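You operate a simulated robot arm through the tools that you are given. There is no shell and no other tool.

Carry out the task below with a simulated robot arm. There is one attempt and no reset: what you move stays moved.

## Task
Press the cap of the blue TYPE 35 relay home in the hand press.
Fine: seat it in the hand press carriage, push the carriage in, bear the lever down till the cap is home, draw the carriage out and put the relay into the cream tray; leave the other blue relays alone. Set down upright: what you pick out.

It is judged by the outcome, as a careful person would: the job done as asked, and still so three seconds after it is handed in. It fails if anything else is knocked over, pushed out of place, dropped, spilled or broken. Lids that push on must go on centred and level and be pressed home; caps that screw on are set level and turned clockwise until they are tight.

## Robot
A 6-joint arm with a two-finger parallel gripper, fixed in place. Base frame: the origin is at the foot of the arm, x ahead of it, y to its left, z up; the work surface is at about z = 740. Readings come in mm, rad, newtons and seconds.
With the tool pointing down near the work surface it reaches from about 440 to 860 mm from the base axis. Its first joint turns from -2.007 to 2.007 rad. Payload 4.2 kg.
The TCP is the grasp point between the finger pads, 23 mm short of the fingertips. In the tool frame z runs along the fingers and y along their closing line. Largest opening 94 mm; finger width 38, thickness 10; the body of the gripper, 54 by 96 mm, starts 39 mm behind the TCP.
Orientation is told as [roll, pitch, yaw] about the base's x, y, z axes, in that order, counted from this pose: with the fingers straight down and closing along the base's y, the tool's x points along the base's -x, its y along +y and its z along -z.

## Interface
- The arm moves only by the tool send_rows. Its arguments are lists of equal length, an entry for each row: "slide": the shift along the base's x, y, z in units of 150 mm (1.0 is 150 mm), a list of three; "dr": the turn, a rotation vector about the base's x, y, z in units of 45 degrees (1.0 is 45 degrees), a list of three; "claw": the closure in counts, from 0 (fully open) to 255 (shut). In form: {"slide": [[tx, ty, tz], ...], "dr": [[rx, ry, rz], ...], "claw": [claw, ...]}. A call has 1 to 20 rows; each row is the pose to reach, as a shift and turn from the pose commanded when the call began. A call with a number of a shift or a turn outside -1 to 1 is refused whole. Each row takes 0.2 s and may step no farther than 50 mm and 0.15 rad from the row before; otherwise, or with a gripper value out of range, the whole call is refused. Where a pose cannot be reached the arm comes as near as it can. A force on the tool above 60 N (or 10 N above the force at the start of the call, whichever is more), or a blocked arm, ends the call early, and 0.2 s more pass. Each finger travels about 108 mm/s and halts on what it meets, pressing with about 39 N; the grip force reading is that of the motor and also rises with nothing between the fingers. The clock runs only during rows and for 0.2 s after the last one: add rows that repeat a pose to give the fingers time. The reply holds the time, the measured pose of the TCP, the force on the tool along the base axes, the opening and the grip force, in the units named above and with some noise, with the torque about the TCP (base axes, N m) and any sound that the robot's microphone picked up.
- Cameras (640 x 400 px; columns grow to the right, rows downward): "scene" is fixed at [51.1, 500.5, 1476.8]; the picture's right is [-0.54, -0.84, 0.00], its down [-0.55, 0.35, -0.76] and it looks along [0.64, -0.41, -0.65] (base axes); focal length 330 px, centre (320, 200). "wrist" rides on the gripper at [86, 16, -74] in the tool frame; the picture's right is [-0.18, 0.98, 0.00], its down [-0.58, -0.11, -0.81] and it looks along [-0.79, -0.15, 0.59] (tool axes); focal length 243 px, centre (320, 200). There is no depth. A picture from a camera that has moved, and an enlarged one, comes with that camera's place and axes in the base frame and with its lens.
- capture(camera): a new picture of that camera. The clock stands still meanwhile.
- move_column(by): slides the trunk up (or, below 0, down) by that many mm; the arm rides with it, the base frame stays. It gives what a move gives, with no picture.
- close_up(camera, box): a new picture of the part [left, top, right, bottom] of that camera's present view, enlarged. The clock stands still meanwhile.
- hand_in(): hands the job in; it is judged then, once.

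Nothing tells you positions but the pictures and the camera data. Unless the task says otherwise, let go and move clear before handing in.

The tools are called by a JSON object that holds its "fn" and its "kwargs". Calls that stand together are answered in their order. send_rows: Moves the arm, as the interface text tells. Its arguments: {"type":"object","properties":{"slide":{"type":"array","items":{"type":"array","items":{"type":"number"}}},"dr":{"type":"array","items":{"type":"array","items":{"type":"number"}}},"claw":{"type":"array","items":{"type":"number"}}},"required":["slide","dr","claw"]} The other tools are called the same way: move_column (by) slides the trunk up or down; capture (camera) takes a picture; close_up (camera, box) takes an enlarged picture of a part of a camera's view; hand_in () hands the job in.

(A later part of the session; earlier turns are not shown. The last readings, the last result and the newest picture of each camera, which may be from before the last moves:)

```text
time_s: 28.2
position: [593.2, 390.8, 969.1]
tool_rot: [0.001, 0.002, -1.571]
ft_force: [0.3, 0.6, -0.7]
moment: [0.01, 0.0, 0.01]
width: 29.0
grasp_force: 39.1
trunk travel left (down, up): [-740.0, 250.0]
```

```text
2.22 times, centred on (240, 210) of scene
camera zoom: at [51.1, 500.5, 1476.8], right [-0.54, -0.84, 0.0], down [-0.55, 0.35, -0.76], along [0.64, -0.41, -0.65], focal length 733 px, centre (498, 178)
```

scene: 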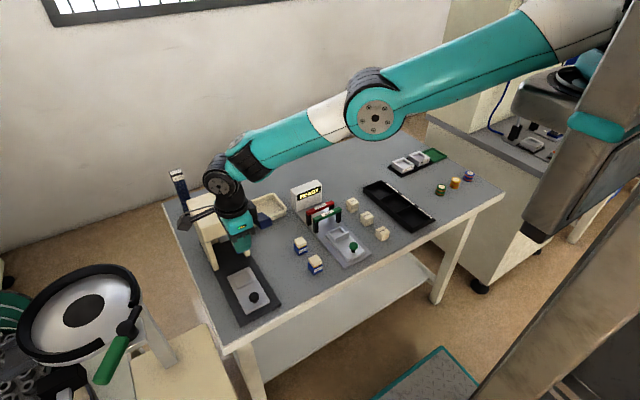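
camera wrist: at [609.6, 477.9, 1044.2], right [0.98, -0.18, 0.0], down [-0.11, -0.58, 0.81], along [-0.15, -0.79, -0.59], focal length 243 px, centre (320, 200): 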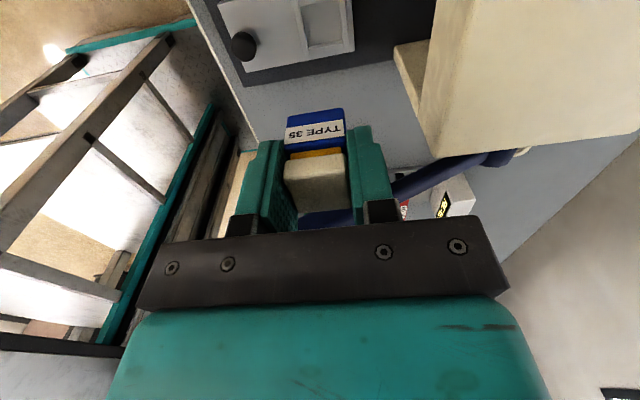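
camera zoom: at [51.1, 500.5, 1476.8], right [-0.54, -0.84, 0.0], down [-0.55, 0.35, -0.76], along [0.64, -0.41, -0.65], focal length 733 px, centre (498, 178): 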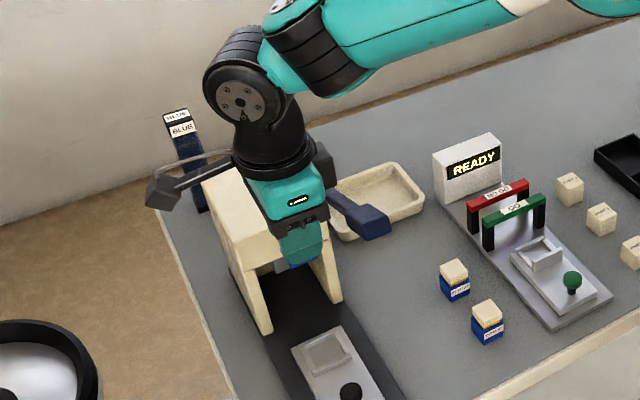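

There's a dark block on the gripper's −y side that may pass near the lever. I'll zoom in to measure it.

{"fn": "close_up", "kwargs": {"camera": "scene", "box": [200, 150, 280, 220]}}

{"fn": "close_up", "kwargs": {"camera": "wrist", "box": [270, 100, 470, 240]}}

```text
5.71 times, centred on (240, 185) of scene
camera zoom: at [51.1, 500.5, 1476.8], right [-0.54, -0.84, 0.0], down [-0.55, 0.35, -0.76], along [0.64, -0.41, -0.65], focal length 1885 px, centre (777, 286)
```

zoom: 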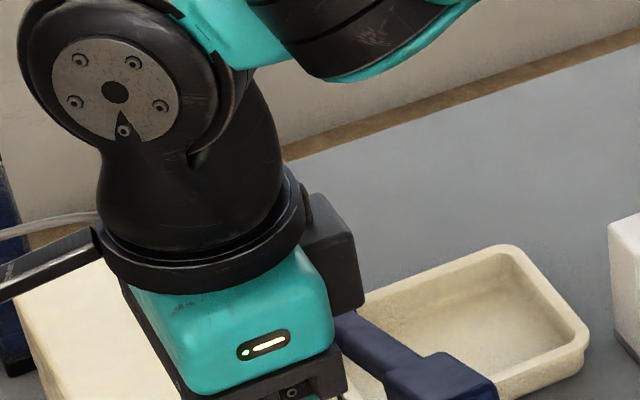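

```text
2.86 times, centred on (370, 170) of wrist
camera zoom: at [609.6, 477.9, 1044.2], right [0.98, -0.18, 0.0], down [-0.11, -0.58, 0.81], along [-0.15, -0.79, -0.59], focal length 693 px, centre (177, 286)
```

zoom: 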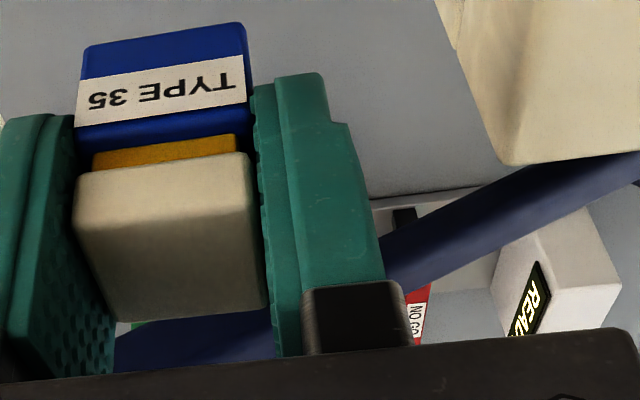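

The block reaches to about y = 338–346 and the lever head to about 334. I'll descend with a 7 mm +y offset until the block is below the lever, then shift back just above the nest.

{"fn": "send_rows", "kwargs": {"slide": [[0, 0.05, 0], [0, 0.05, -0.15], [0, 0.05, -0.3], [0, 0.05, -0.45], [0, 0.05, -0.6], [0, 0.05, -0.6]], "dr": [[0, 0, 0], [0, 0, 0], [0, 0, 0], [0, 0, 0], [0, 0, 0], [0, 0, 0]], "claw": [200, 200, 200, 200, 200, 200]}}

{"fn": "close_up", "kwargs": {"camera": "scene", "box": [200, 180, 300, 280]}}

{"fn": "capture", "kwargs": {"camera": "wrist"}}

```text
time_s: 29.6
position: [592.5, 398.6, 879.3]
tool_rot: [-0.002, 0.001, -1.569]
ft_force: [-0.2, 0.1, -0.7]
moment: [0.0, 0.05, -0.02]
width: 29.1
grasp_force: 38.8
trunk travel left (down, up): [-740.0, 250.0]
```

```text
4.00 times, centred on (250, 230) of scene
camera zoom: at [51.1, 500.5, 1476.8], right [-0.54, -0.84, 0.0], down [-0.55, 0.35, -0.76], along [0.64, -0.41, -0.65], focal length 1320 px, centre (600, 80)
```

zoom: 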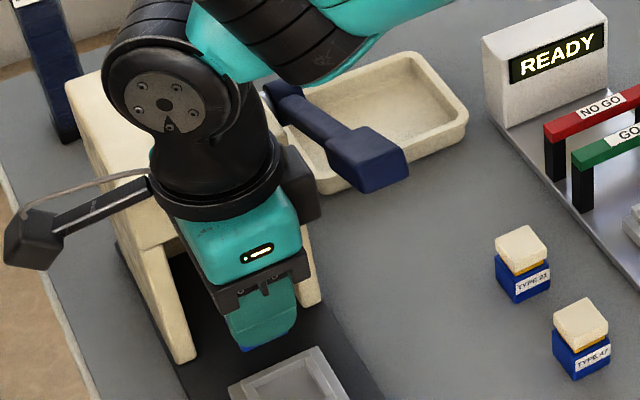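

```text
taken
camera wrist: at [609.1, 485.6, 954.2], right [0.98, -0.18, 0.0], down [-0.11, -0.58, 0.81], along [-0.15, -0.79, -0.59], focal length 243 px, centre (320, 200)
```

wrist: 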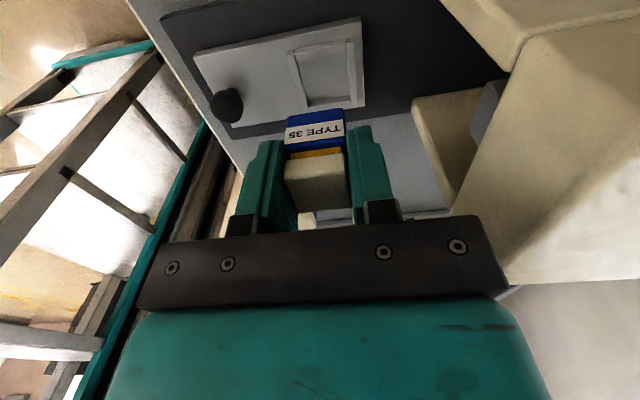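

There's clear space between the block and the lever. I'll zoom in on the nest under the relay to refine the target.

{"fn": "close_up", "kwargs": {"camera": "wrist", "box": [270, 10, 390, 120]}}

```text
3.64 times, centred on (330, 65) of wrist
camera zoom: at [609.1, 485.6, 954.2], right [0.98, -0.18, 0.0], down [-0.11, -0.58, 0.81], along [-0.15, -0.79, -0.59], focal length 882 px, centre (284, 691)
```

zoom: 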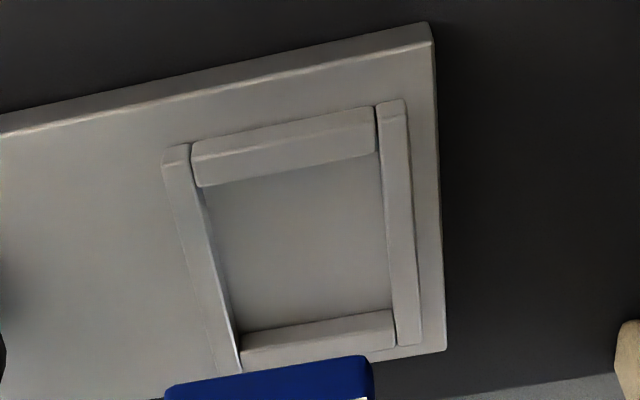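

The nest is centred at about (595, 390), with its rim top near z = 765 and an inside width of about 36 mm. I'll go down to just above the rim, shift into line, and look again.

{"fn": "send_rows", "kwargs": {"slide": [[0.015, 0, -0.15], [0.015, 0, -0.3], [0.015, 0, -0.42], [0.015, -0.03, -0.44], [0.015, -0.06, -0.46], [0.015, -0.06, -0.46]], "dr": [[0, 0, 0], [0, 0, 0], [0, 0, 0], [0, 0, 0], [0, 0, 0], [0, 0, 0]], "claw": [200, 200, 200, 200, 200, 200]}}

{"fn": "close_up", "kwargs": {"camera": "scene", "box": [200, 220, 300, 300]}}

{"fn": "close_up", "kwargs": {"camera": "wrist", "box": [220, 70, 420, 220]}}

```text
time_s: 31.0
position: [596.7, 390.4, 810.9]
tool_rot: [0.0, 0.0, -1.572]
ft_force: [0.8, -0.3, -1.0]
moment: [0.01, 0.0, -0.01]
width: 29.0
grasp_force: 39.5
trunk travel left (down, up): [-740.0, 250.0]
```

```text
5.00 times, centred on (250, 260) of scene
camera zoom: at [51.1, 500.5, 1476.8], right [-0.54, -0.84, 0.0], down [-0.55, 0.35, -0.76], along [0.64, -0.41, -0.65], focal length 1650 px, centre (670, -100)
```

zoom: 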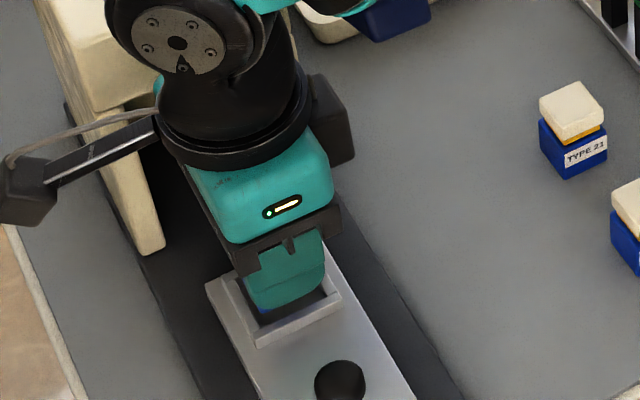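

```text
2.67 times, centred on (320, 145) of wrist
camera zoom: at [612.3, 477.0, 885.6], right [0.98, -0.18, 0.0], down [-0.11, -0.58, 0.81], along [-0.15, -0.79, -0.59], focal length 647 px, centre (320, 347)
```

zoom: 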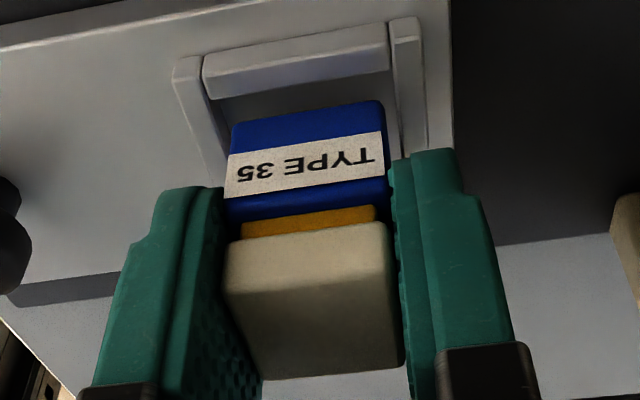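

The relay is lined up over the nest with its bottom about 10 mm above the rim. I'll lower it in small steps and watch the force.

{"fn": "send_rows", "kwargs": {"slide": [[-0.009, -0.004, -0.02], [-0.009, -0.004, -0.04], [-0.009, -0.004, -0.06], [-0.009, -0.004, -0.07], [-0.009, -0.004, -0.08], [-0.009, -0.004, -0.08]], "dr": [[0, 0, 0], [0, 0, 0], [0, 0, 0], [0, 0, 0], [0, 0, 0], [0, 0, 0]], "claw": [200, 200, 200, 200, 200, 200]}}

{"fn": "close_up", "kwargs": {"camera": "wrist", "box": [220, 70, 420, 220]}}

```text
time_s: 32.4
position: [595.2, 389.5, 800.3]
tool_rot: [0.002, 0.001, -1.571]
ft_force: [-1.2, -0.1, 11.7]
moment: [-0.07, 0.06, 0.0]
width: 28.9
grasp_force: 38.8
trunk travel left (down, up): [-740.0, 250.0]
```

```text
2.67 times, centred on (320, 145) of wrist
camera zoom: at [610.9, 476.6, 874.8], right [0.98, -0.18, 0.0], down [-0.11, -0.58, 0.81], along [-0.15, -0.79, -0.59], focal length 647 px, centre (320, 347)
```

zoom: 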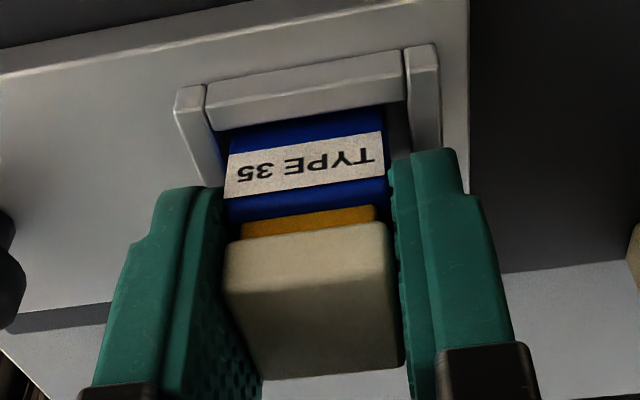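

Contact of about 12 N at this height, with the relay inside the rim, says it's resting on the nest floor. I'll open the fingers a little and check that it stands square.

{"fn": "send_rows", "kwargs": {"slide": [[0, 0, 0], [0, 0, 0], [0, 0, 0], [0, 0, 0]], "dr": [[0, 0, 0], [0, 0, 0], [0, 0, 0], [0, 0, 0]], "claw": [180, 150, 135, 135]}}

{"fn": "close_up", "kwargs": {"camera": "wrist", "box": [220, 70, 420, 220]}}

{"fn": "close_up", "kwargs": {"camera": "scene", "box": [200, 220, 300, 300]}}

```text
time_s: 33.4
position: [595.0, 388.2, 798.4]
tool_rot: [0.001, 0.0, -1.57]
ft_force: [0.4, -0.5, 0.1]
moment: [-0.01, -0.01, 0.03]
width: 44.4
grasp_force: 0.1
trunk travel left (down, up): [-740.0, 250.0]
```

```text
2.67 times, centred on (320, 145) of wrist
camera zoom: at [610.7, 476.3, 873.0], right [0.98, -0.18, 0.0], down [-0.11, -0.58, 0.81], along [-0.15, -0.79, -0.59], focal length 647 px, centre (320, 347)
```

zoom: 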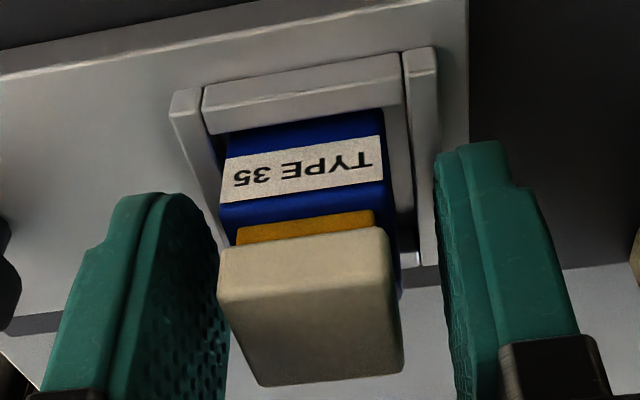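

```text
5.00 times, centred on (250, 260) of scene
camera zoom: at [51.1, 500.5, 1476.8], right [-0.54, -0.84, 0.0], down [-0.55, 0.35, -0.76], along [0.64, -0.41, -0.65], focal length 1650 px, centre (670, -100)
```

zoom: 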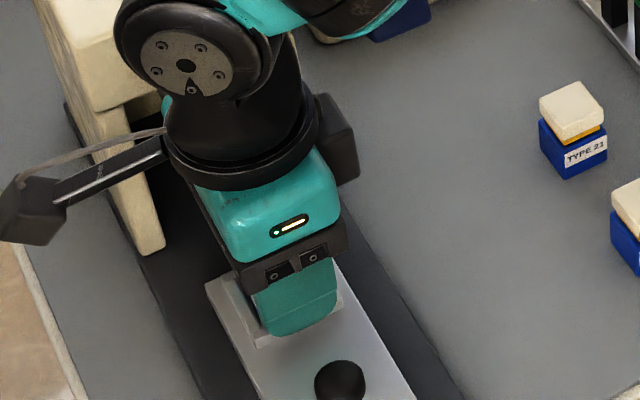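

The relay stands upright in the nest. I'll lift clear with a small +y offset for the lever, back off toward the robot, and open fully so I can push the knob with the outer side of the far finger.

{"fn": "send_rows", "kwargs": {"slide": [[0, 0, 0.05], [0, 0.04, 0.12], [0, 0.06, 0.3], [0, 0.06, 0.5], [0, 0.06, 0.6], [-0.3, 0.06, 0.6], [-0.6, 0.06, 0.6], [-0.9, 0.06, 0.6], [-1.0, 0.04, 0.6], [-1.0, 0.04, 0.6]], "dr": [[0, 0, 0], [0, 0, 0], [0, 0, 0], [0, 0, 0], [0, 0, 0], [0, 0, 0], [0, 0, 0], [0, 0, 0], [0, 0, 0], [0, 0, 0]], "claw": [135, 135, 135, 135, 135, 135, 100, 50, 0, 0]}}

{"fn": "capture", "kwargs": {"camera": "wrist"}}

{"fn": "capture", "kwargs": {"camera": "scene"}}

{"fn": "close_up", "kwargs": {"camera": "scene", "box": [200, 220, 300, 320]}}

```text
time_s: 35.6
position: [443.2, 395.4, 888.3]
tool_rot: [0.0, 0.0, -1.572]
ft_force: [0.3, -0.8, 0.4]
moment: [0.02, -0.02, -0.01]
width: 93.9
grasp_force: 0.0
trunk travel left (down, up): [-740.0, 250.0]
```

```text
taken
camera wrist: at [459.9, 482.1, 961.8], right [0.98, -0.18, 0.0], down [-0.11, -0.58, 0.81], along [-0.15, -0.79, -0.59], focal length 243 px, centre (320, 200)
```

wrist: 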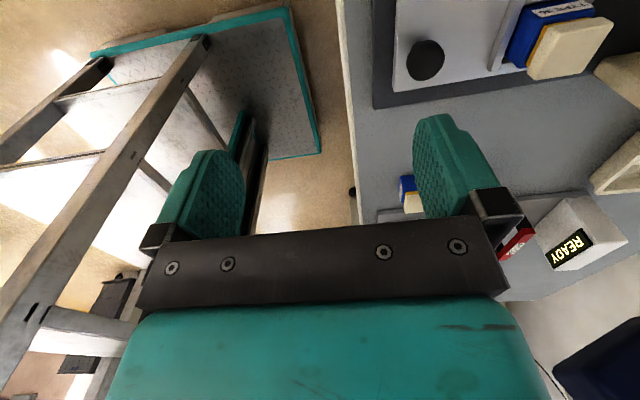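

```text
taken
```

scene: 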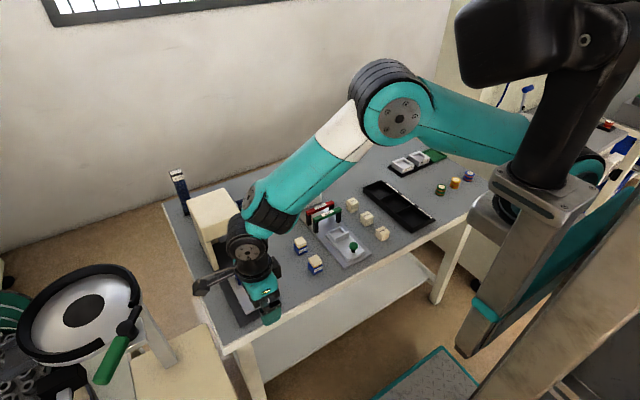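

```text
4.00 times, centred on (250, 270) of scene
camera zoom: at [51.1, 500.5, 1476.8], right [-0.54, -0.84, 0.0], down [-0.55, 0.35, -0.76], along [0.64, -0.41, -0.65], focal length 1320 px, centre (600, -80)
```

zoom: 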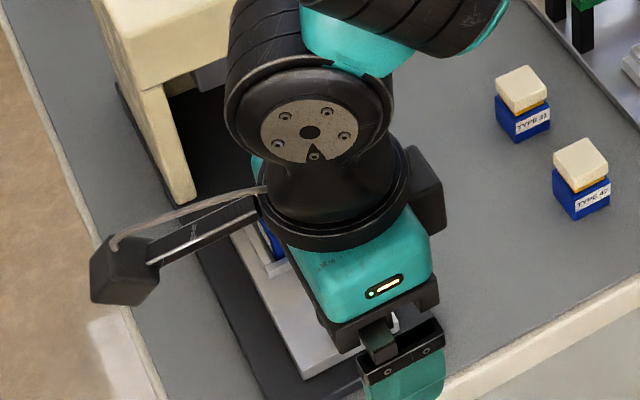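

The knob is at about (516, 391, 784) with a 12 mm radius. I'll back off a little more and lower the fingertips to just above the carriage plate.

{"fn": "send_rows", "kwargs": {"slide": [[-0.1, -0.02, 0], [-0.1, -0.025, -0.2], [-0.1, -0.025, -0.4], [-0.1, -0.025, -0.55], [-0.1, -0.025, -0.6], [-0.1, -0.025, -0.6]], "dr": [[0, 0, 0], [0, 0, 0], [0, 0, 0], [0, 0, 0], [0, 0, 0], [0, 0, 0]], "claw": [0, 0, 0, 0, 0, 0]}}

{"fn": "capture", "kwargs": {"camera": "wrist"}}

{"fn": "close_up", "kwargs": {"camera": "scene", "box": [200, 220, 300, 340]}}

```text
time_s: 37.0
position: [429.9, 391.3, 797.0]
tool_rot: [0.0, -0.002, -1.571]
ft_force: [-0.1, 0.2, -0.7]
moment: [-0.02, 0.02, -0.04]
width: 94.1
grasp_force: 0.0
trunk travel left (down, up): [-740.0, 250.0]
```

```text
taken
camera wrist: at [446.4, 478.5, 872.1], right [0.98, -0.18, 0.0], down [-0.11, -0.58, 0.81], along [-0.15, -0.79, -0.59], focal length 243 px, centre (320, 200)
```

wrist: 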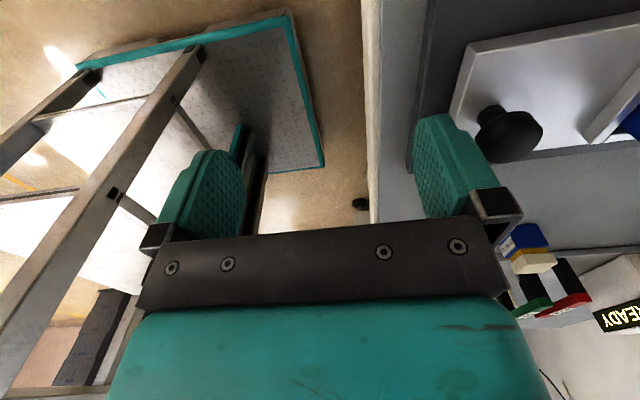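

```text
3.33 times, centred on (250, 280) of scene
camera zoom: at [51.1, 500.5, 1476.8], right [-0.54, -0.84, 0.0], down [-0.55, 0.35, -0.76], along [0.64, -0.41, -0.65], focal length 1100 px, centre (553, -67)
```

zoom: 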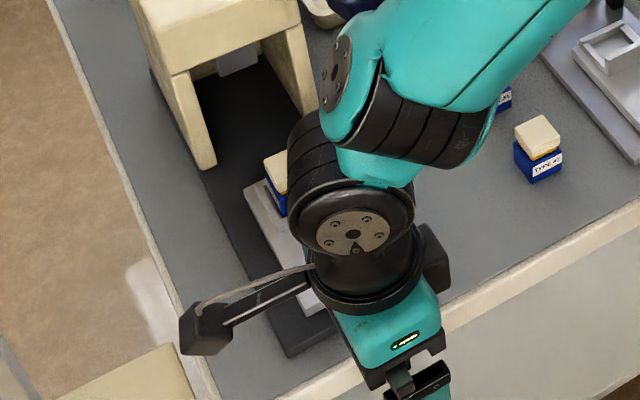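

The far finger is behind the knob with a gap of roughly 20 mm. I'll push slowly forward along +x.

{"fn": "send_rows", "kwargs": {"slide": [[0.05, 0, 0], [0.1, 0, 0], [0.15, 0, 0], [0.2, 0, 0], [0.25, 0, 0], [0.3, 0, 0], [0.35, 0, 0], [0.4, 0, 0]], "dr": [[0, 0, 0], [0, 0, 0], [0, 0, 0], [0, 0, 0], [0, 0, 0], [0, 0, 0], [0, 0, 0], [0, 0, 0]], "claw": [0, 0, 0, 0, 0, 0, 0, 0]}}

{"fn": "capture", "kwargs": {"camera": "wrist"}}

{"fn": "close_up", "kwargs": {"camera": "scene", "box": [180, 180, 300, 330]}}

```text
time_s: 38.8
position: [488.3, 391.0, 797.2]
tool_rot: [0.0, -0.001, -1.571]
ft_force: [-0.9, 0.4, 0.0]
moment: [0.0, 0.04, -0.01]
width: 93.8
grasp_force: 0.0
trunk travel left (down, up): [-740.0, 250.0]
```

```text
taken
camera wrist: at [505.0, 478.3, 873.1], right [0.98, -0.18, 0.0], down [-0.11, -0.58, 0.81], along [-0.15, -0.79, -0.59], focal length 243 px, centre (320, 200)
```

wrist: 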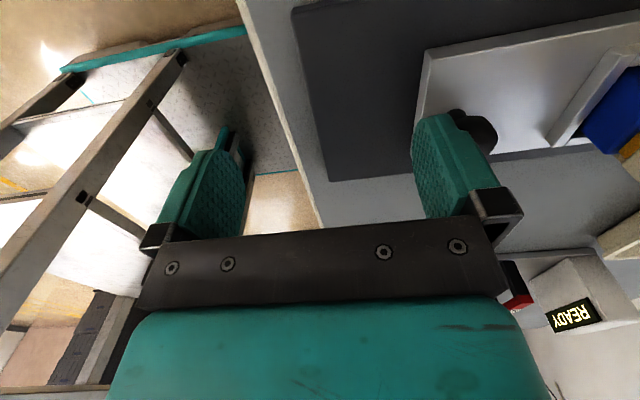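

```text
2.67 times, centred on (240, 255) of scene
camera zoom: at [51.1, 500.5, 1476.8], right [-0.54, -0.84, 0.0], down [-0.55, 0.35, -0.76], along [0.64, -0.41, -0.65], focal length 880 px, centre (533, 53)
```

zoom: 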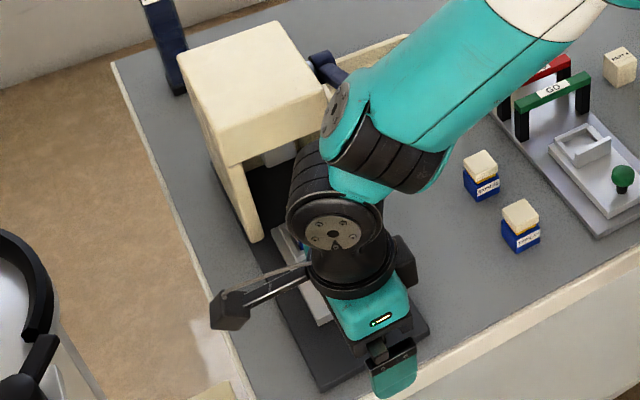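

The carriage is moving with almost no force. I'll keep pushing.

{"fn": "send_rows", "kwargs": {"slide": [[0.05, 0, 0], [0.1, 0, 0], [0.15, 0, 0], [0.2, 0, 0], [0.25, 0, 0], [0.3, 0, 0], [0.35, 0, 0], [0.4, 0, 0]], "dr": [[0, 0, 0], [0, 0, 0], [0, 0, 0], [0, 0, 0], [0, 0, 0], [0, 0, 0], [0, 0, 0], [0, 0, 0]], "claw": [0, 0, 0, 0, 0, 0, 0, 0]}}

{"fn": "capture", "kwargs": {"camera": "wrist"}}

{"fn": "close_up", "kwargs": {"camera": "scene", "box": [180, 180, 300, 330]}}

```text
time_s: 40.6
position: [548.9, 391.6, 798.7]
tool_rot: [-0.001, 0.0, -1.57]
ft_force: [-4.3, -1.3, 2.6]
moment: [-0.03, -0.08, -0.15]
width: 92.0
grasp_force: 0.1
trunk travel left (down, up): [-740.0, 250.0]
```

```text
taken
camera wrist: at [565.1, 478.6, 873.5], right [0.98, -0.18, 0.0], down [-0.11, -0.58, 0.81], along [-0.15, -0.79, -0.59], focal length 243 px, centre (320, 200)
```

wrist: 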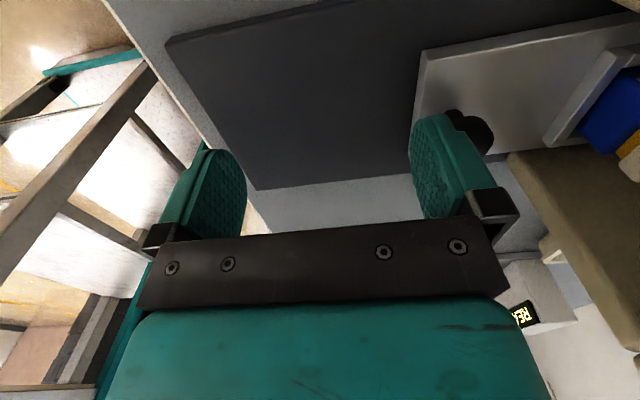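

```text
2.67 times, centred on (240, 255) of scene
camera zoom: at [51.1, 500.5, 1476.8], right [-0.54, -0.84, 0.0], down [-0.55, 0.35, -0.76], along [0.64, -0.41, -0.65], focal length 880 px, centre (533, 53)
```

zoom: 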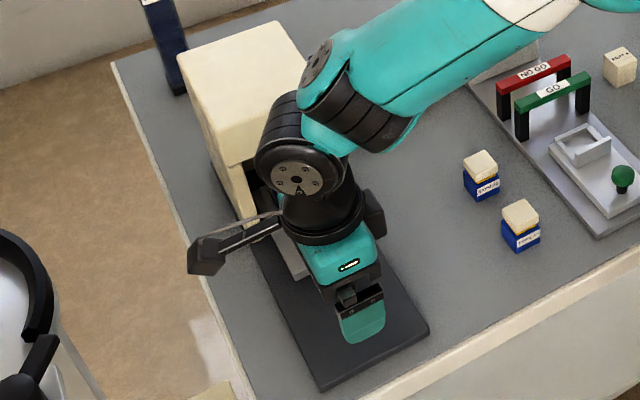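

The far finger has been pushed in slightly and the force has risen to about 4 N. I'll push a few more millimetres to see whether this is the end stop.

{"fn": "send_rows", "kwargs": {"slide": [[0.015, 0, 0], [0.03, 0, 0], [0.045, 0, 0], [0.045, 0, 0]], "dr": [[0, 0, 0], [0, 0, 0], [0, 0, 0], [0, 0, 0]], "claw": [0, 0, 0, 0]}}

{"fn": "close_up", "kwargs": {"camera": "wrist", "box": [400, 30, 640, 180]}}

```text
time_s: 41.6
position: [553.8, 392.2, 798.7]
tool_rot: [-0.002, 0.002, -1.568]
ft_force: [-23.7, -1.4, 7.2]
moment: [-0.04, -0.03, -0.15]
width: 83.2
grasp_force: 0.0
trunk travel left (down, up): [-740.0, 250.0]
```

```text
2.67 times, centred on (520, 105) of wrist
camera zoom: at [569.4, 478.6, 873.3], right [0.98, -0.18, 0.0], down [-0.11, -0.58, 0.81], along [-0.15, -0.79, -0.59], focal length 647 px, centre (-213, 453)
```

zoom: 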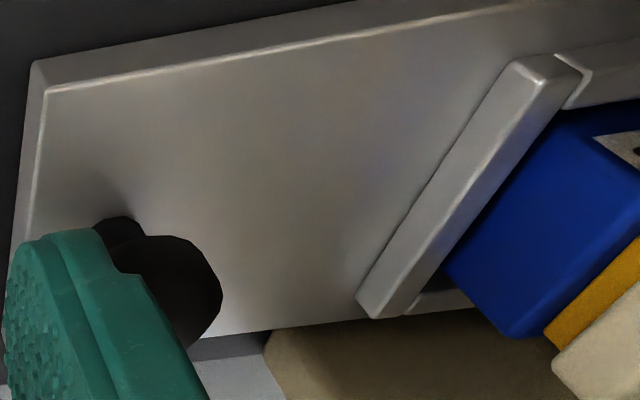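

The carriage is at its end stop: 24 N with the finger yielding. I'll back off, rise clear and close the fingers, then inspect the relay under the ram.

{"fn": "send_rows", "kwargs": {"slide": [[-0.05, 0, 0], [-0.25, 0, 0], [-0.5, 0, 0], [-0.6, 0, 0.2], [-0.6, 0, 0.45], [-0.6, 0, 0.7], [-0.6, 0, 0.95], [-0.6, 0, 1.0], [-0.6, 0, 1.0]], "dr": [[0, 0, 0], [0, 0, 0], [0, 0, 0], [0, 0, 0], [0, 0, 0], [0, 0, 0], [0, 0, 0], [0, 0, 0], [0, 0, 0]], "claw": [0, 0, 0, 0, 0, 0, 0, 0, 0]}}

{"fn": "capture", "kwargs": {"camera": "wrist"}}

{"fn": "close_up", "kwargs": {"camera": "scene", "box": [180, 180, 300, 330]}}

```text
time_s: 43.6
position: [465.6, 389.7, 950.8]
tool_rot: [0.0, 0.0, -1.569]
ft_force: [-0.2, 0.5, 0.6]
moment: [0.0, 0.02, 0.0]
width: 94.0
grasp_force: 0.0
trunk travel left (down, up): [-740.0, 250.0]
```

```text
taken
camera wrist: at [481.5, 477.1, 1024.1], right [0.98, -0.18, 0.0], down [-0.11, -0.58, 0.81], along [-0.15, -0.79, -0.59], focal length 243 px, centre (320, 200)
```

wrist: 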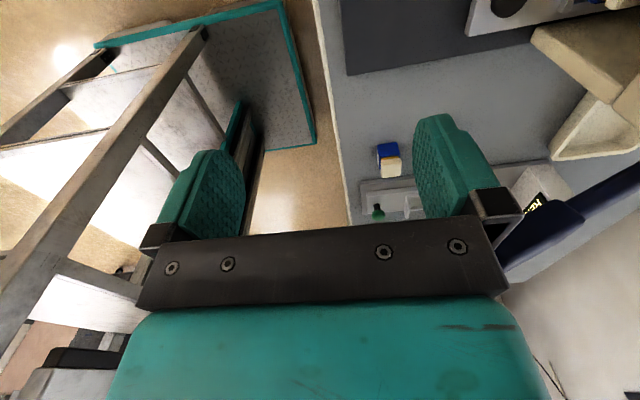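

```text
2.67 times, centred on (240, 255) of scene
camera zoom: at [51.1, 500.5, 1476.8], right [-0.54, -0.84, 0.0], down [-0.55, 0.35, -0.76], along [0.64, -0.41, -0.65], focal length 880 px, centre (533, 53)
```

zoom: 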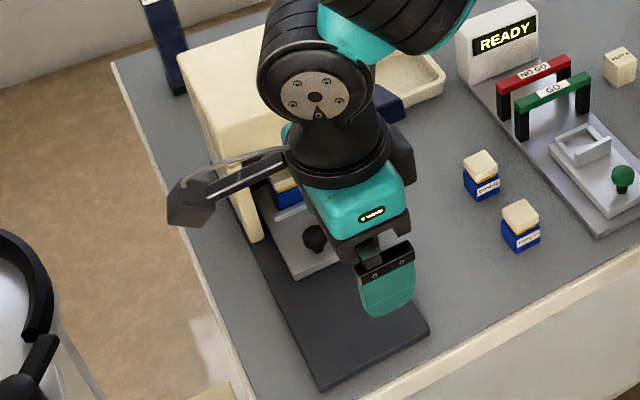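

The carriage with the relay is under the housing. I'll rise above the lever, close the fingers and view the lever head.

{"fn": "send_rows", "kwargs": {"slide": [[0, 0, 0.25], [0, 0, 0.5], [0, 0, 0.75], [0, -0.2, 0.8], [0, -0.46, 0.8], [0, -0.46, 0.8], [0, -0.46, 0.8]], "dr": [[0, 0, 0], [0, 0, 0], [0, 0, 0], [0, 0, 0], [0, 0, 0], [0, 0, 0], [0, 0, 0]], "claw": [60, 120, 180, 255, 255, 255, 255]}}

{"fn": "capture", "kwargs": {"camera": "wrist"}}

{"fn": "close_up", "kwargs": {"camera": "scene", "box": [180, 160, 320, 270]}}

```text
time_s: 45.2
position: [466.1, 324.0, 1069.7]
tool_rot: [0.0, 0.0, -1.571]
ft_force: [0.0, 0.3, 0.1]
moment: [0.0, 0.0, 0.0]
width: 0.1
grasp_force: 38.9
trunk travel left (down, up): [-740.0, 250.0]
```

```text
taken
camera wrist: at [483.7, 409.9, 1144.8], right [0.98, -0.18, 0.0], down [-0.11, -0.58, 0.81], along [-0.15, -0.79, -0.59], focal length 243 px, centre (320, 200)
```

wrist: 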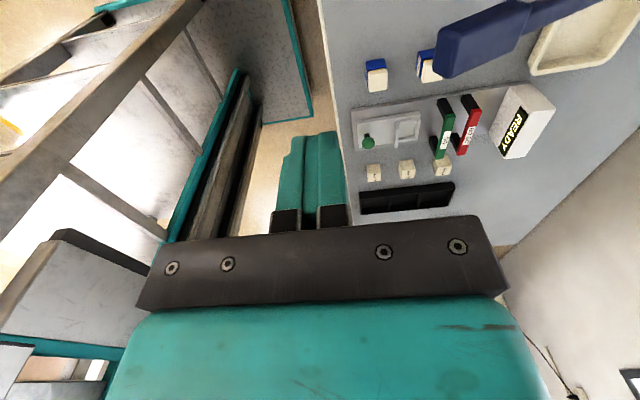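

```text
3.64 times, centred on (250, 215) of scene
camera zoom: at [51.1, 500.5, 1476.8], right [-0.54, -0.84, 0.0], down [-0.55, 0.35, -0.76], along [0.64, -0.41, -0.65], focal length 1200 px, centre (574, 146)
```

zoom: 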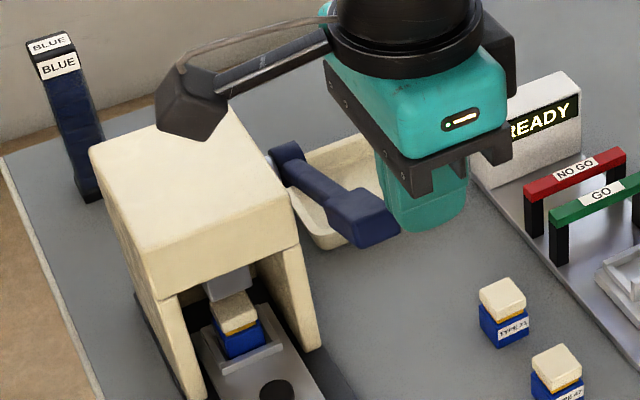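

The relay sits under the ram. I'll zoom in on the lever head to set the press point.

{"fn": "close_up", "kwargs": {"camera": "wrist", "box": [410, 0, 570, 100]}}

{"fn": "close_up", "kwargs": {"camera": "scene", "box": [240, 190, 290, 225]}}

{"fn": "close_up", "kwargs": {"camera": "scene", "box": [215, 225, 265, 270]}}

```text
4.00 times, centred on (490, 50) of wrist
camera zoom: at [483.7, 409.9, 1144.8], right [0.98, -0.18, 0.0], down [-0.11, -0.58, 0.81], along [-0.15, -0.79, -0.59], focal length 970 px, centre (-360, 800)
```

zoom: 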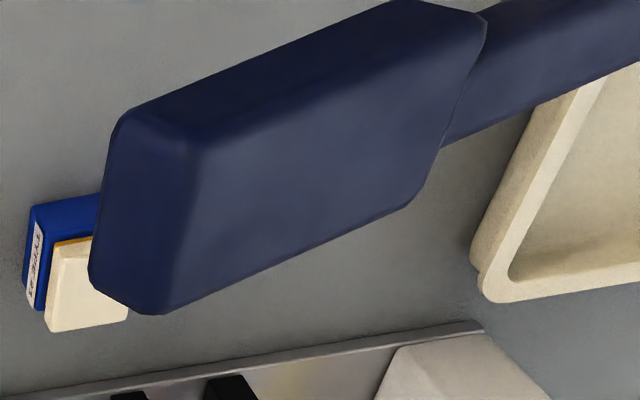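

```text
11.43 times, centred on (265, 208) of scene
camera zoom: at [51.1, 500.5, 1476.8], right [-0.54, -0.84, 0.0], down [-0.55, 0.35, -0.76], along [0.64, -0.41, -0.65], focal length 3771 px, centre (949, 114)
```

zoom: 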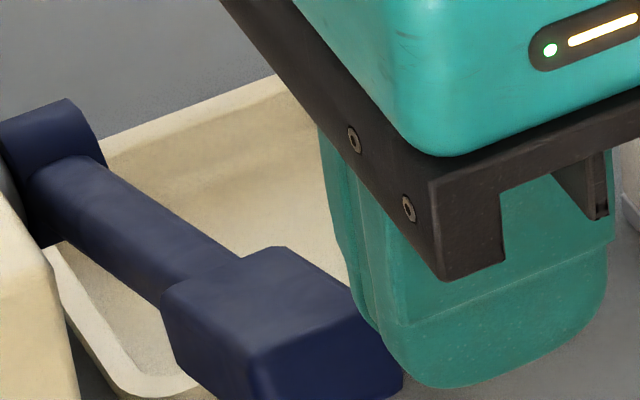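

```text
8.89 times, centred on (240, 248) of scene
camera zoom: at [51.1, 500.5, 1476.8], right [-0.54, -0.84, 0.0], down [-0.55, 0.35, -0.76], along [0.64, -0.41, -0.65], focal length 2933 px, centre (1031, -222)
```

zoom: 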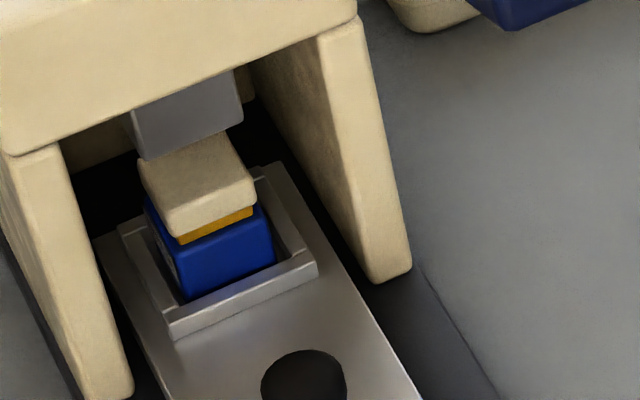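

The lever head's top spans y ≈ 308–334, with its front edge at x ≈ 557, z ≈ 975. I'll position the closed fingers above (572, 321) and then bear down in small steps.

{"fn": "send_rows", "kwargs": {"slide": [[0.2, -0.01, 0], [0.4, -0.02, -0.1], [0.6, -0.02, -0.2], [0.71, -0.02, -0.35], [0.71, -0.02, -0.42], [0.71, -0.02, -0.42]], "dr": [[0, 0, 0], [0, 0, 0], [0, 0, 0], [0, 0, 0], [0, 0, 0], [0, 0, 0]], "claw": [255, 255, 255, 255, 255, 255]}}

{"fn": "capture", "kwargs": {"camera": "wrist"}}

{"fn": "close_up", "kwargs": {"camera": "scene", "box": [180, 140, 320, 270]}}

```text
time_s: 46.6
position: [573.9, 319.2, 1007.2]
tool_rot: [-0.001, -0.001, -1.57]
ft_force: [0.8, 0.0, 0.3]
moment: [-0.04, 0.02, -0.02]
width: 0.0
grasp_force: 39.5
trunk travel left (down, up): [-740.0, 250.0]
```

```text
taken
camera wrist: at [589.8, 406.6, 1081.2], right [0.98, -0.18, 0.0], down [-0.11, -0.58, 0.81], along [-0.15, -0.79, -0.59], focal length 243 px, centre (320, 200)
```

wrist: 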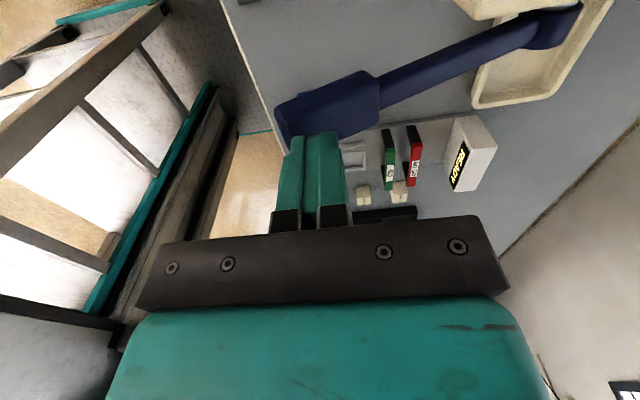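

```text
3.08 times, centred on (250, 205) of scene
camera zoom: at [51.1, 500.5, 1476.8], right [-0.54, -0.84, 0.0], down [-0.55, 0.35, -0.76], along [0.64, -0.41, -0.65], focal length 1015 px, centre (535, 185)
```

zoom: 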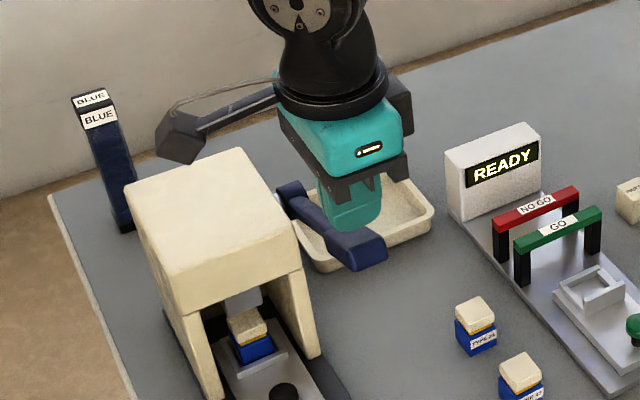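

The fingertips are right above the lever head. I'll start bearing down.

{"fn": "send_rows", "kwargs": {"slide": [[0, 0, -0.04], [0, 0, -0.08], [0, 0, -0.12], [0, 0, -0.16], [0, 0, -0.2], [0, 0, -0.24], [0, 0, -0.28]], "dr": [[0, 0, 0], [0, 0, 0], [0, 0, 0], [0, 0, 0], [0, 0, 0], [0, 0, 0], [0, 0, 0]], "claw": [255, 255, 255, 255, 255, 255, 255]}}

{"fn": "close_up", "kwargs": {"camera": "scene", "box": [180, 140, 320, 270]}}

```text
time_s: 48.2
position: [573.8, 318.7, 963.4]
tool_rot: [0.001, 0.001, -1.571]
ft_force: [-0.3, -0.2, 1.8]
moment: [-0.02, 0.07, 0.0]
width: 0.1
grasp_force: 39.1
trunk travel left (down, up): [-740.0, 250.0]
```

```text
3.08 times, centred on (250, 205) of scene
camera zoom: at [51.1, 500.5, 1476.8], right [-0.54, -0.84, 0.0], down [-0.55, 0.35, -0.76], along [0.64, -0.41, -0.65], focal length 1015 px, centre (535, 185)
```

zoom: 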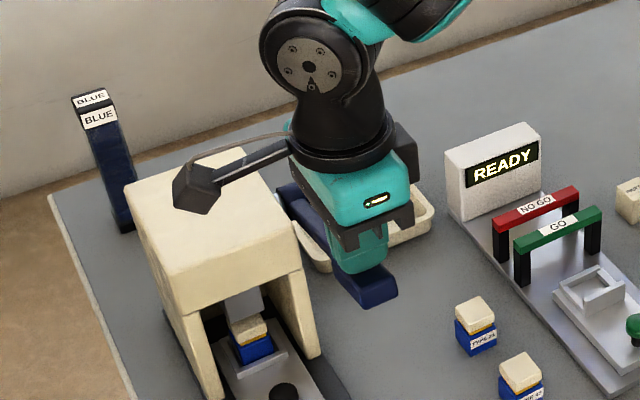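

The lever moves freely and the ram is coming down to the cap. I'll keep pressing in smaller steps.

{"fn": "send_rows", "kwargs": {"slide": [[0, 0, -0.03], [0, 0, -0.06], [0, 0, -0.09], [0, 0, -0.12], [0, 0, -0.15], [0, 0, -0.18]], "dr": [[0, 0, 0], [0, 0, 0], [0, 0, 0], [0, 0, 0], [0, 0, 0], [0, 0, 0]], "claw": [255, 255, 255, 255, 255, 255]}}

{"fn": "close_up", "kwargs": {"camera": "scene", "box": [210, 215, 270, 275]}}

```text
time_s: 49.6
position: [572.2, 318.6, 937.1]
tool_rot: [0.0, 0.0, -1.572]
ft_force: [-1.3, 0.6, 2.6]
moment: [0.02, 0.09, -0.02]
width: 0.0
grasp_force: 38.7
trunk travel left (down, up): [-740.0, 250.0]
```

```text
6.67 times, centred on (240, 245) of scene
camera zoom: at [51.1, 500.5, 1476.8], right [-0.54, -0.84, 0.0], down [-0.55, 0.35, -0.76], along [0.64, -0.41, -0.65], focal length 2200 px, centre (853, -100)
```

zoom: 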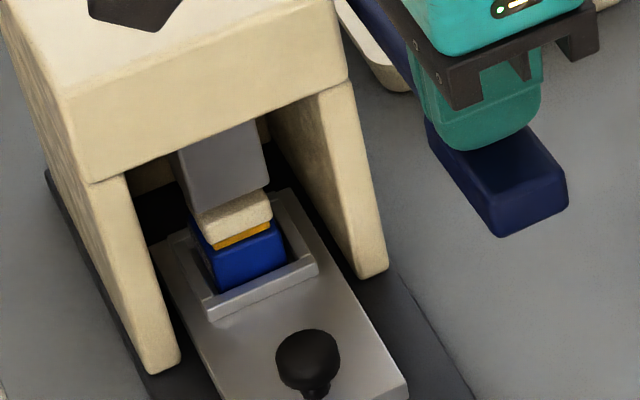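

The ram is about on the cap and the yellow gap is still showing. I'll keep bearing down gradually.

{"fn": "send_rows", "kwargs": {"slide": [[0, 0, -0.02], [0, 0, -0.04], [0, 0, -0.06], [0, 0, -0.08], [0, 0, -0.1], [0, 0, -0.12]], "dr": [[0, 0, 0], [0, 0, 0], [0, 0, 0], [0, 0, 0], [0, 0, 0], [0, 0, 0]], "claw": [255, 255, 255, 255, 255, 255]}}

{"fn": "close_up", "kwargs": {"camera": "scene", "box": [210, 215, 270, 275]}}

```text
time_s: 51.0
position: [572.2, 320.3, 918.8]
tool_rot: [-0.002, -0.002, -1.572]
ft_force: [-2.2, 0.3, 3.1]
moment: [0.0, 0.04, 0.0]
width: 0.0
grasp_force: 38.6
trunk travel left (down, up): [-740.0, 250.0]
```

```text
6.67 times, centred on (240, 245) of scene
camera zoom: at [51.1, 500.5, 1476.8], right [-0.54, -0.84, 0.0], down [-0.55, 0.35, -0.76], along [0.64, -0.41, -0.65], focal length 2200 px, centre (853, -100)
```

zoom: 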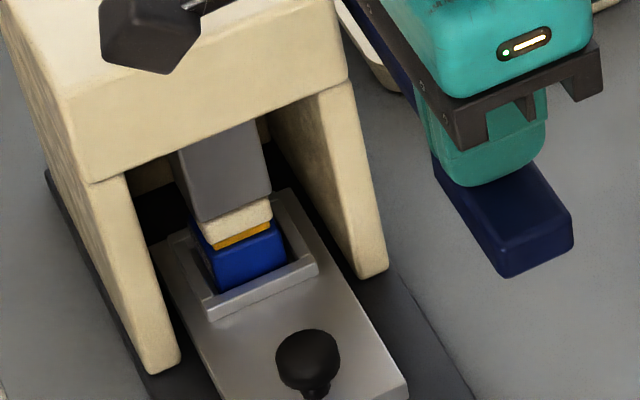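

{"fn": "send_rows", "kwargs": {"slide": [[0, 0, -0.02], [0, 0, -0.04], [0, 0, -0.06], [0, 0, -0.08], [0, 0, -0.1]], "dr": [[0, 0, 0], [0, 0, 0], [0, 0, 0], [0, 0, 0], [0, 0, 0]], "claw": [255, 255, 255, 255, 255]}}

{"fn": "close_up", "kwargs": {"camera": "scene", "box": [210, 215, 270, 275]}}

```text
time_s: 52.2
position: [572.6, 320.0, 901.1]
tool_rot: [0.002, 0.0, -1.573]
ft_force: [1.5, 0.5, 5.5]
moment: [0.02, -0.1, -0.01]
width: 0.0
grasp_force: 38.8
trunk travel left (down, up): [-740.0, 250.0]
```

```text
6.67 times, centred on (240, 245) of scene
camera zoom: at [51.1, 500.5, 1476.8], right [-0.54, -0.84, 0.0], down [-0.55, 0.35, -0.76], along [0.64, -0.41, -0.65], focal length 2200 px, centre (853, -100)
```

zoom: 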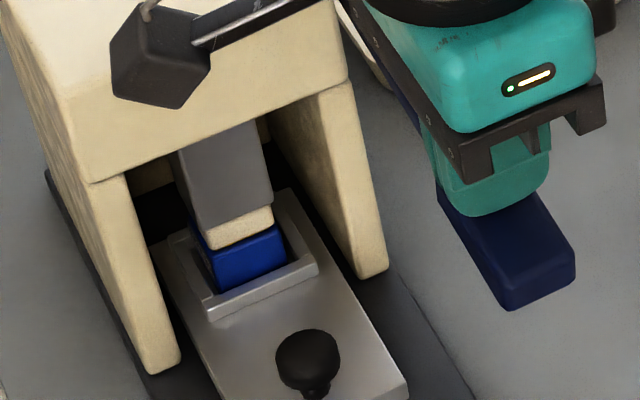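

The yellow gap has closed but the force is only about 5 N. I'll press on until the force rises firmly, so I know the cap is home.

{"fn": "send_rows", "kwargs": {"slide": [[0, 0, -0.013], [0, 0, -0.026], [0, 0, -0.04], [0, 0, -0.04]], "dr": [[0, 0, 0], [0, 0, 0], [0, 0, 0], [0, 0, 0]], "claw": [255, 255, 255, 255]}}

{"fn": "close_up", "kwargs": {"camera": "scene", "box": [220, 235, 260, 265]}}

```text
time_s: 53.2
position: [572.5, 319.5, 896.6]
tool_rot: [-0.001, 0.0, -1.572]
ft_force: [3.2, 0.2, 4.1]
moment: [-0.01, -0.06, 0.0]
width: 0.3
grasp_force: 39.3
trunk travel left (down, up): [-740.0, 250.0]
```

```text
13.33 times, centred on (240, 250) of scene
camera zoom: at [51.1, 500.5, 1476.8], right [-0.54, -0.84, 0.0], down [-0.55, 0.35, -0.76], along [0.64, -0.41, -0.65], focal length 4399 px, centre (1387, -467)
```

zoom: 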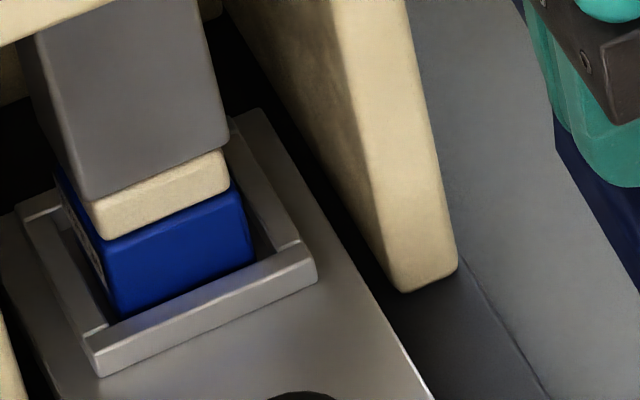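

The cap looks down on the body, but no firm stop has been felt. I'll press further.

{"fn": "send_rows", "kwargs": {"slide": [[0, 0, -0.013], [0, 0, -0.026], [0, 0, -0.04], [0, 0, -0.053], [0, 0, -0.053]], "dr": [[0, 0, 0], [0, 0, 0], [0, 0, 0], [0, 0, 0], [0, 0, 0]], "claw": [255, 255, 255, 255, 255]}}

{"fn": "close_up", "kwargs": {"camera": "scene", "box": [220, 235, 260, 265]}}

{"fn": "close_up", "kwargs": {"camera": "scene", "box": [200, 150, 320, 270]}}

```text
time_s: 54.4
position: [572.9, 319.2, 891.4]
tool_rot: [0.001, 0.002, -1.572]
ft_force: [2.1, -8.3, 26.2]
moment: [-0.22, -0.29, -0.07]
width: 0.0
grasp_force: 39.2
trunk travel left (down, up): [-740.0, 250.0]
```

```text
13.33 times, centred on (240, 250) of scene
camera zoom: at [51.1, 500.5, 1476.8], right [-0.54, -0.84, 0.0], down [-0.55, 0.35, -0.76], along [0.64, -0.41, -0.65], focal length 4399 px, centre (1387, -467)
```

zoom: 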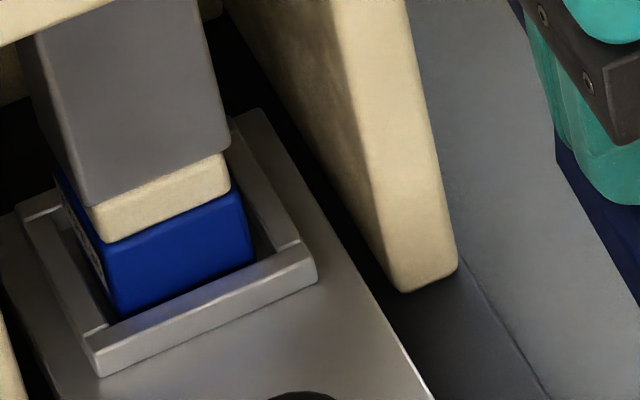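

```text
3.33 times, centred on (260, 210) of scene
camera zoom: at [51.1, 500.5, 1476.8], right [-0.54, -0.84, 0.0], down [-0.55, 0.35, -0.76], along [0.64, -0.41, -0.65], focal length 1100 px, centre (520, 167)
```

zoom: 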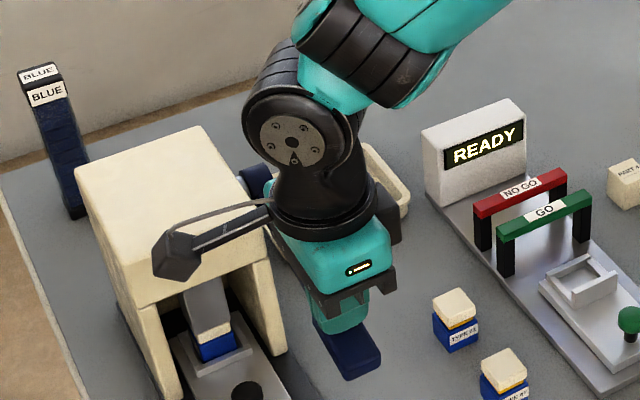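

The force has risen to 26 N and the cap is sitting tight on the body. I'll press a bit more to make sure it's home.

{"fn": "send_rows", "kwargs": {"slide": [[0, 0, -0.01], [0, 0, -0.02], [0, 0, -0.03], [0, 0, -0.03]], "dr": [[0, 0, 0], [0, 0, 0], [0, 0, 0], [0, 0, 0]], "claw": [255, 255, 255, 255]}}

{"fn": "close_up", "kwargs": {"camera": "scene", "box": [220, 235, 260, 265]}}

```text
time_s: 55.4
position: [572.5, 319.9, 889.1]
tool_rot: [0.009, 0.008, -1.572]
ft_force: [6.2, -4.4, 48.3]
moment: [-0.33, -0.61, -0.08]
width: 0.0
grasp_force: 39.1
trunk travel left (down, up): [-740.0, 250.0]
```

```text
13.33 times, centred on (240, 250) of scene
camera zoom: at [51.1, 500.5, 1476.8], right [-0.54, -0.84, 0.0], down [-0.55, 0.35, -0.76], along [0.64, -0.41, -0.65], focal length 4399 px, centre (1387, -467)
```

zoom: 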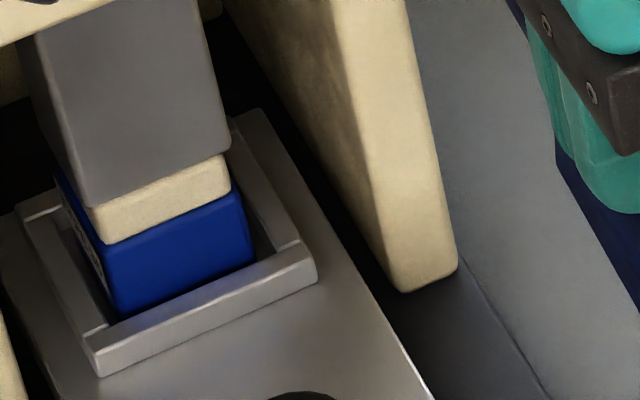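

48 N with no further movement, so the cap is home. I'll ease off upward and see whether the lever follows.

{"fn": "send_rows", "kwargs": {"slide": [[0, 0, 0.03], [0, 0, 0.1], [0, 0, 0.2], [0, 0, 0.3], [0, 0, 0.4], [0, 0, 0.5], [0, 0, 0.6], [0, 0, 0.7], [0, 0, 0.8], [0, 0, 0.9], [0, 0, 0.9]], "dr": [[0, 0, 0], [0, 0, 0], [0, 0, 0], [0, 0, 0], [0, 0, 0], [0, 0, 0], [0, 0, 0], [0, 0, 0], [0, 0, 0], [0, 0, 0], [0, 0, 0]], "claw": [255, 255, 255, 255, 255, 255, 255, 255, 255, 255, 255]}}

{"fn": "close_up", "kwargs": {"camera": "scene", "box": [180, 150, 320, 270]}}

{"fn": "close_up", "kwargs": {"camera": "scene", "box": [220, 235, 260, 265]}}

```text
time_s: 57.8
position: [571.6, 318.0, 1019.1]
tool_rot: [-0.001, -0.001, -1.571]
ft_force: [-0.5, -1.1, 0.3]
moment: [-0.04, -0.02, 0.02]
width: 0.0
grasp_force: 38.7
trunk travel left (down, up): [-740.0, 250.0]
```

```text
3.33 times, centred on (250, 210) of scene
camera zoom: at [51.1, 500.5, 1476.8], right [-0.54, -0.84, 0.0], down [-0.55, 0.35, -0.76], along [0.64, -0.41, -0.65], focal length 1100 px, centre (553, 167)
```

zoom: 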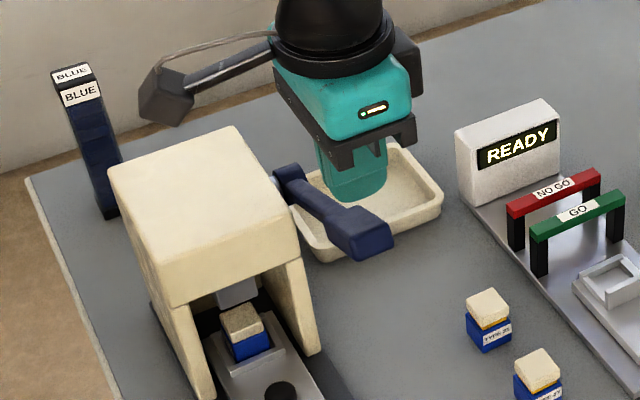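

```text
13.33 times, centred on (240, 250) of scene
camera zoom: at [51.1, 500.5, 1476.8], right [-0.54, -0.84, 0.0], down [-0.55, 0.35, -0.76], along [0.64, -0.41, -0.65], focal length 4399 px, centre (1387, -467)
```

zoom: 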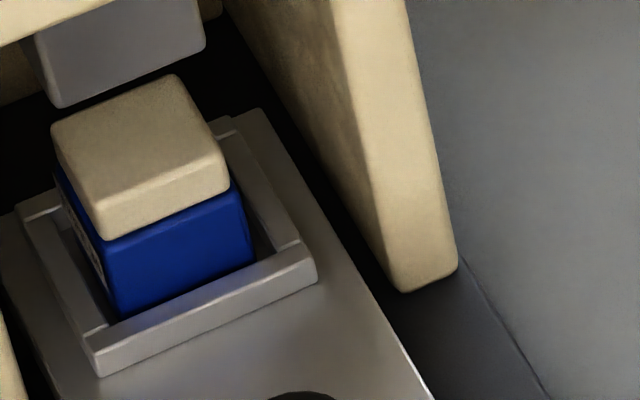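

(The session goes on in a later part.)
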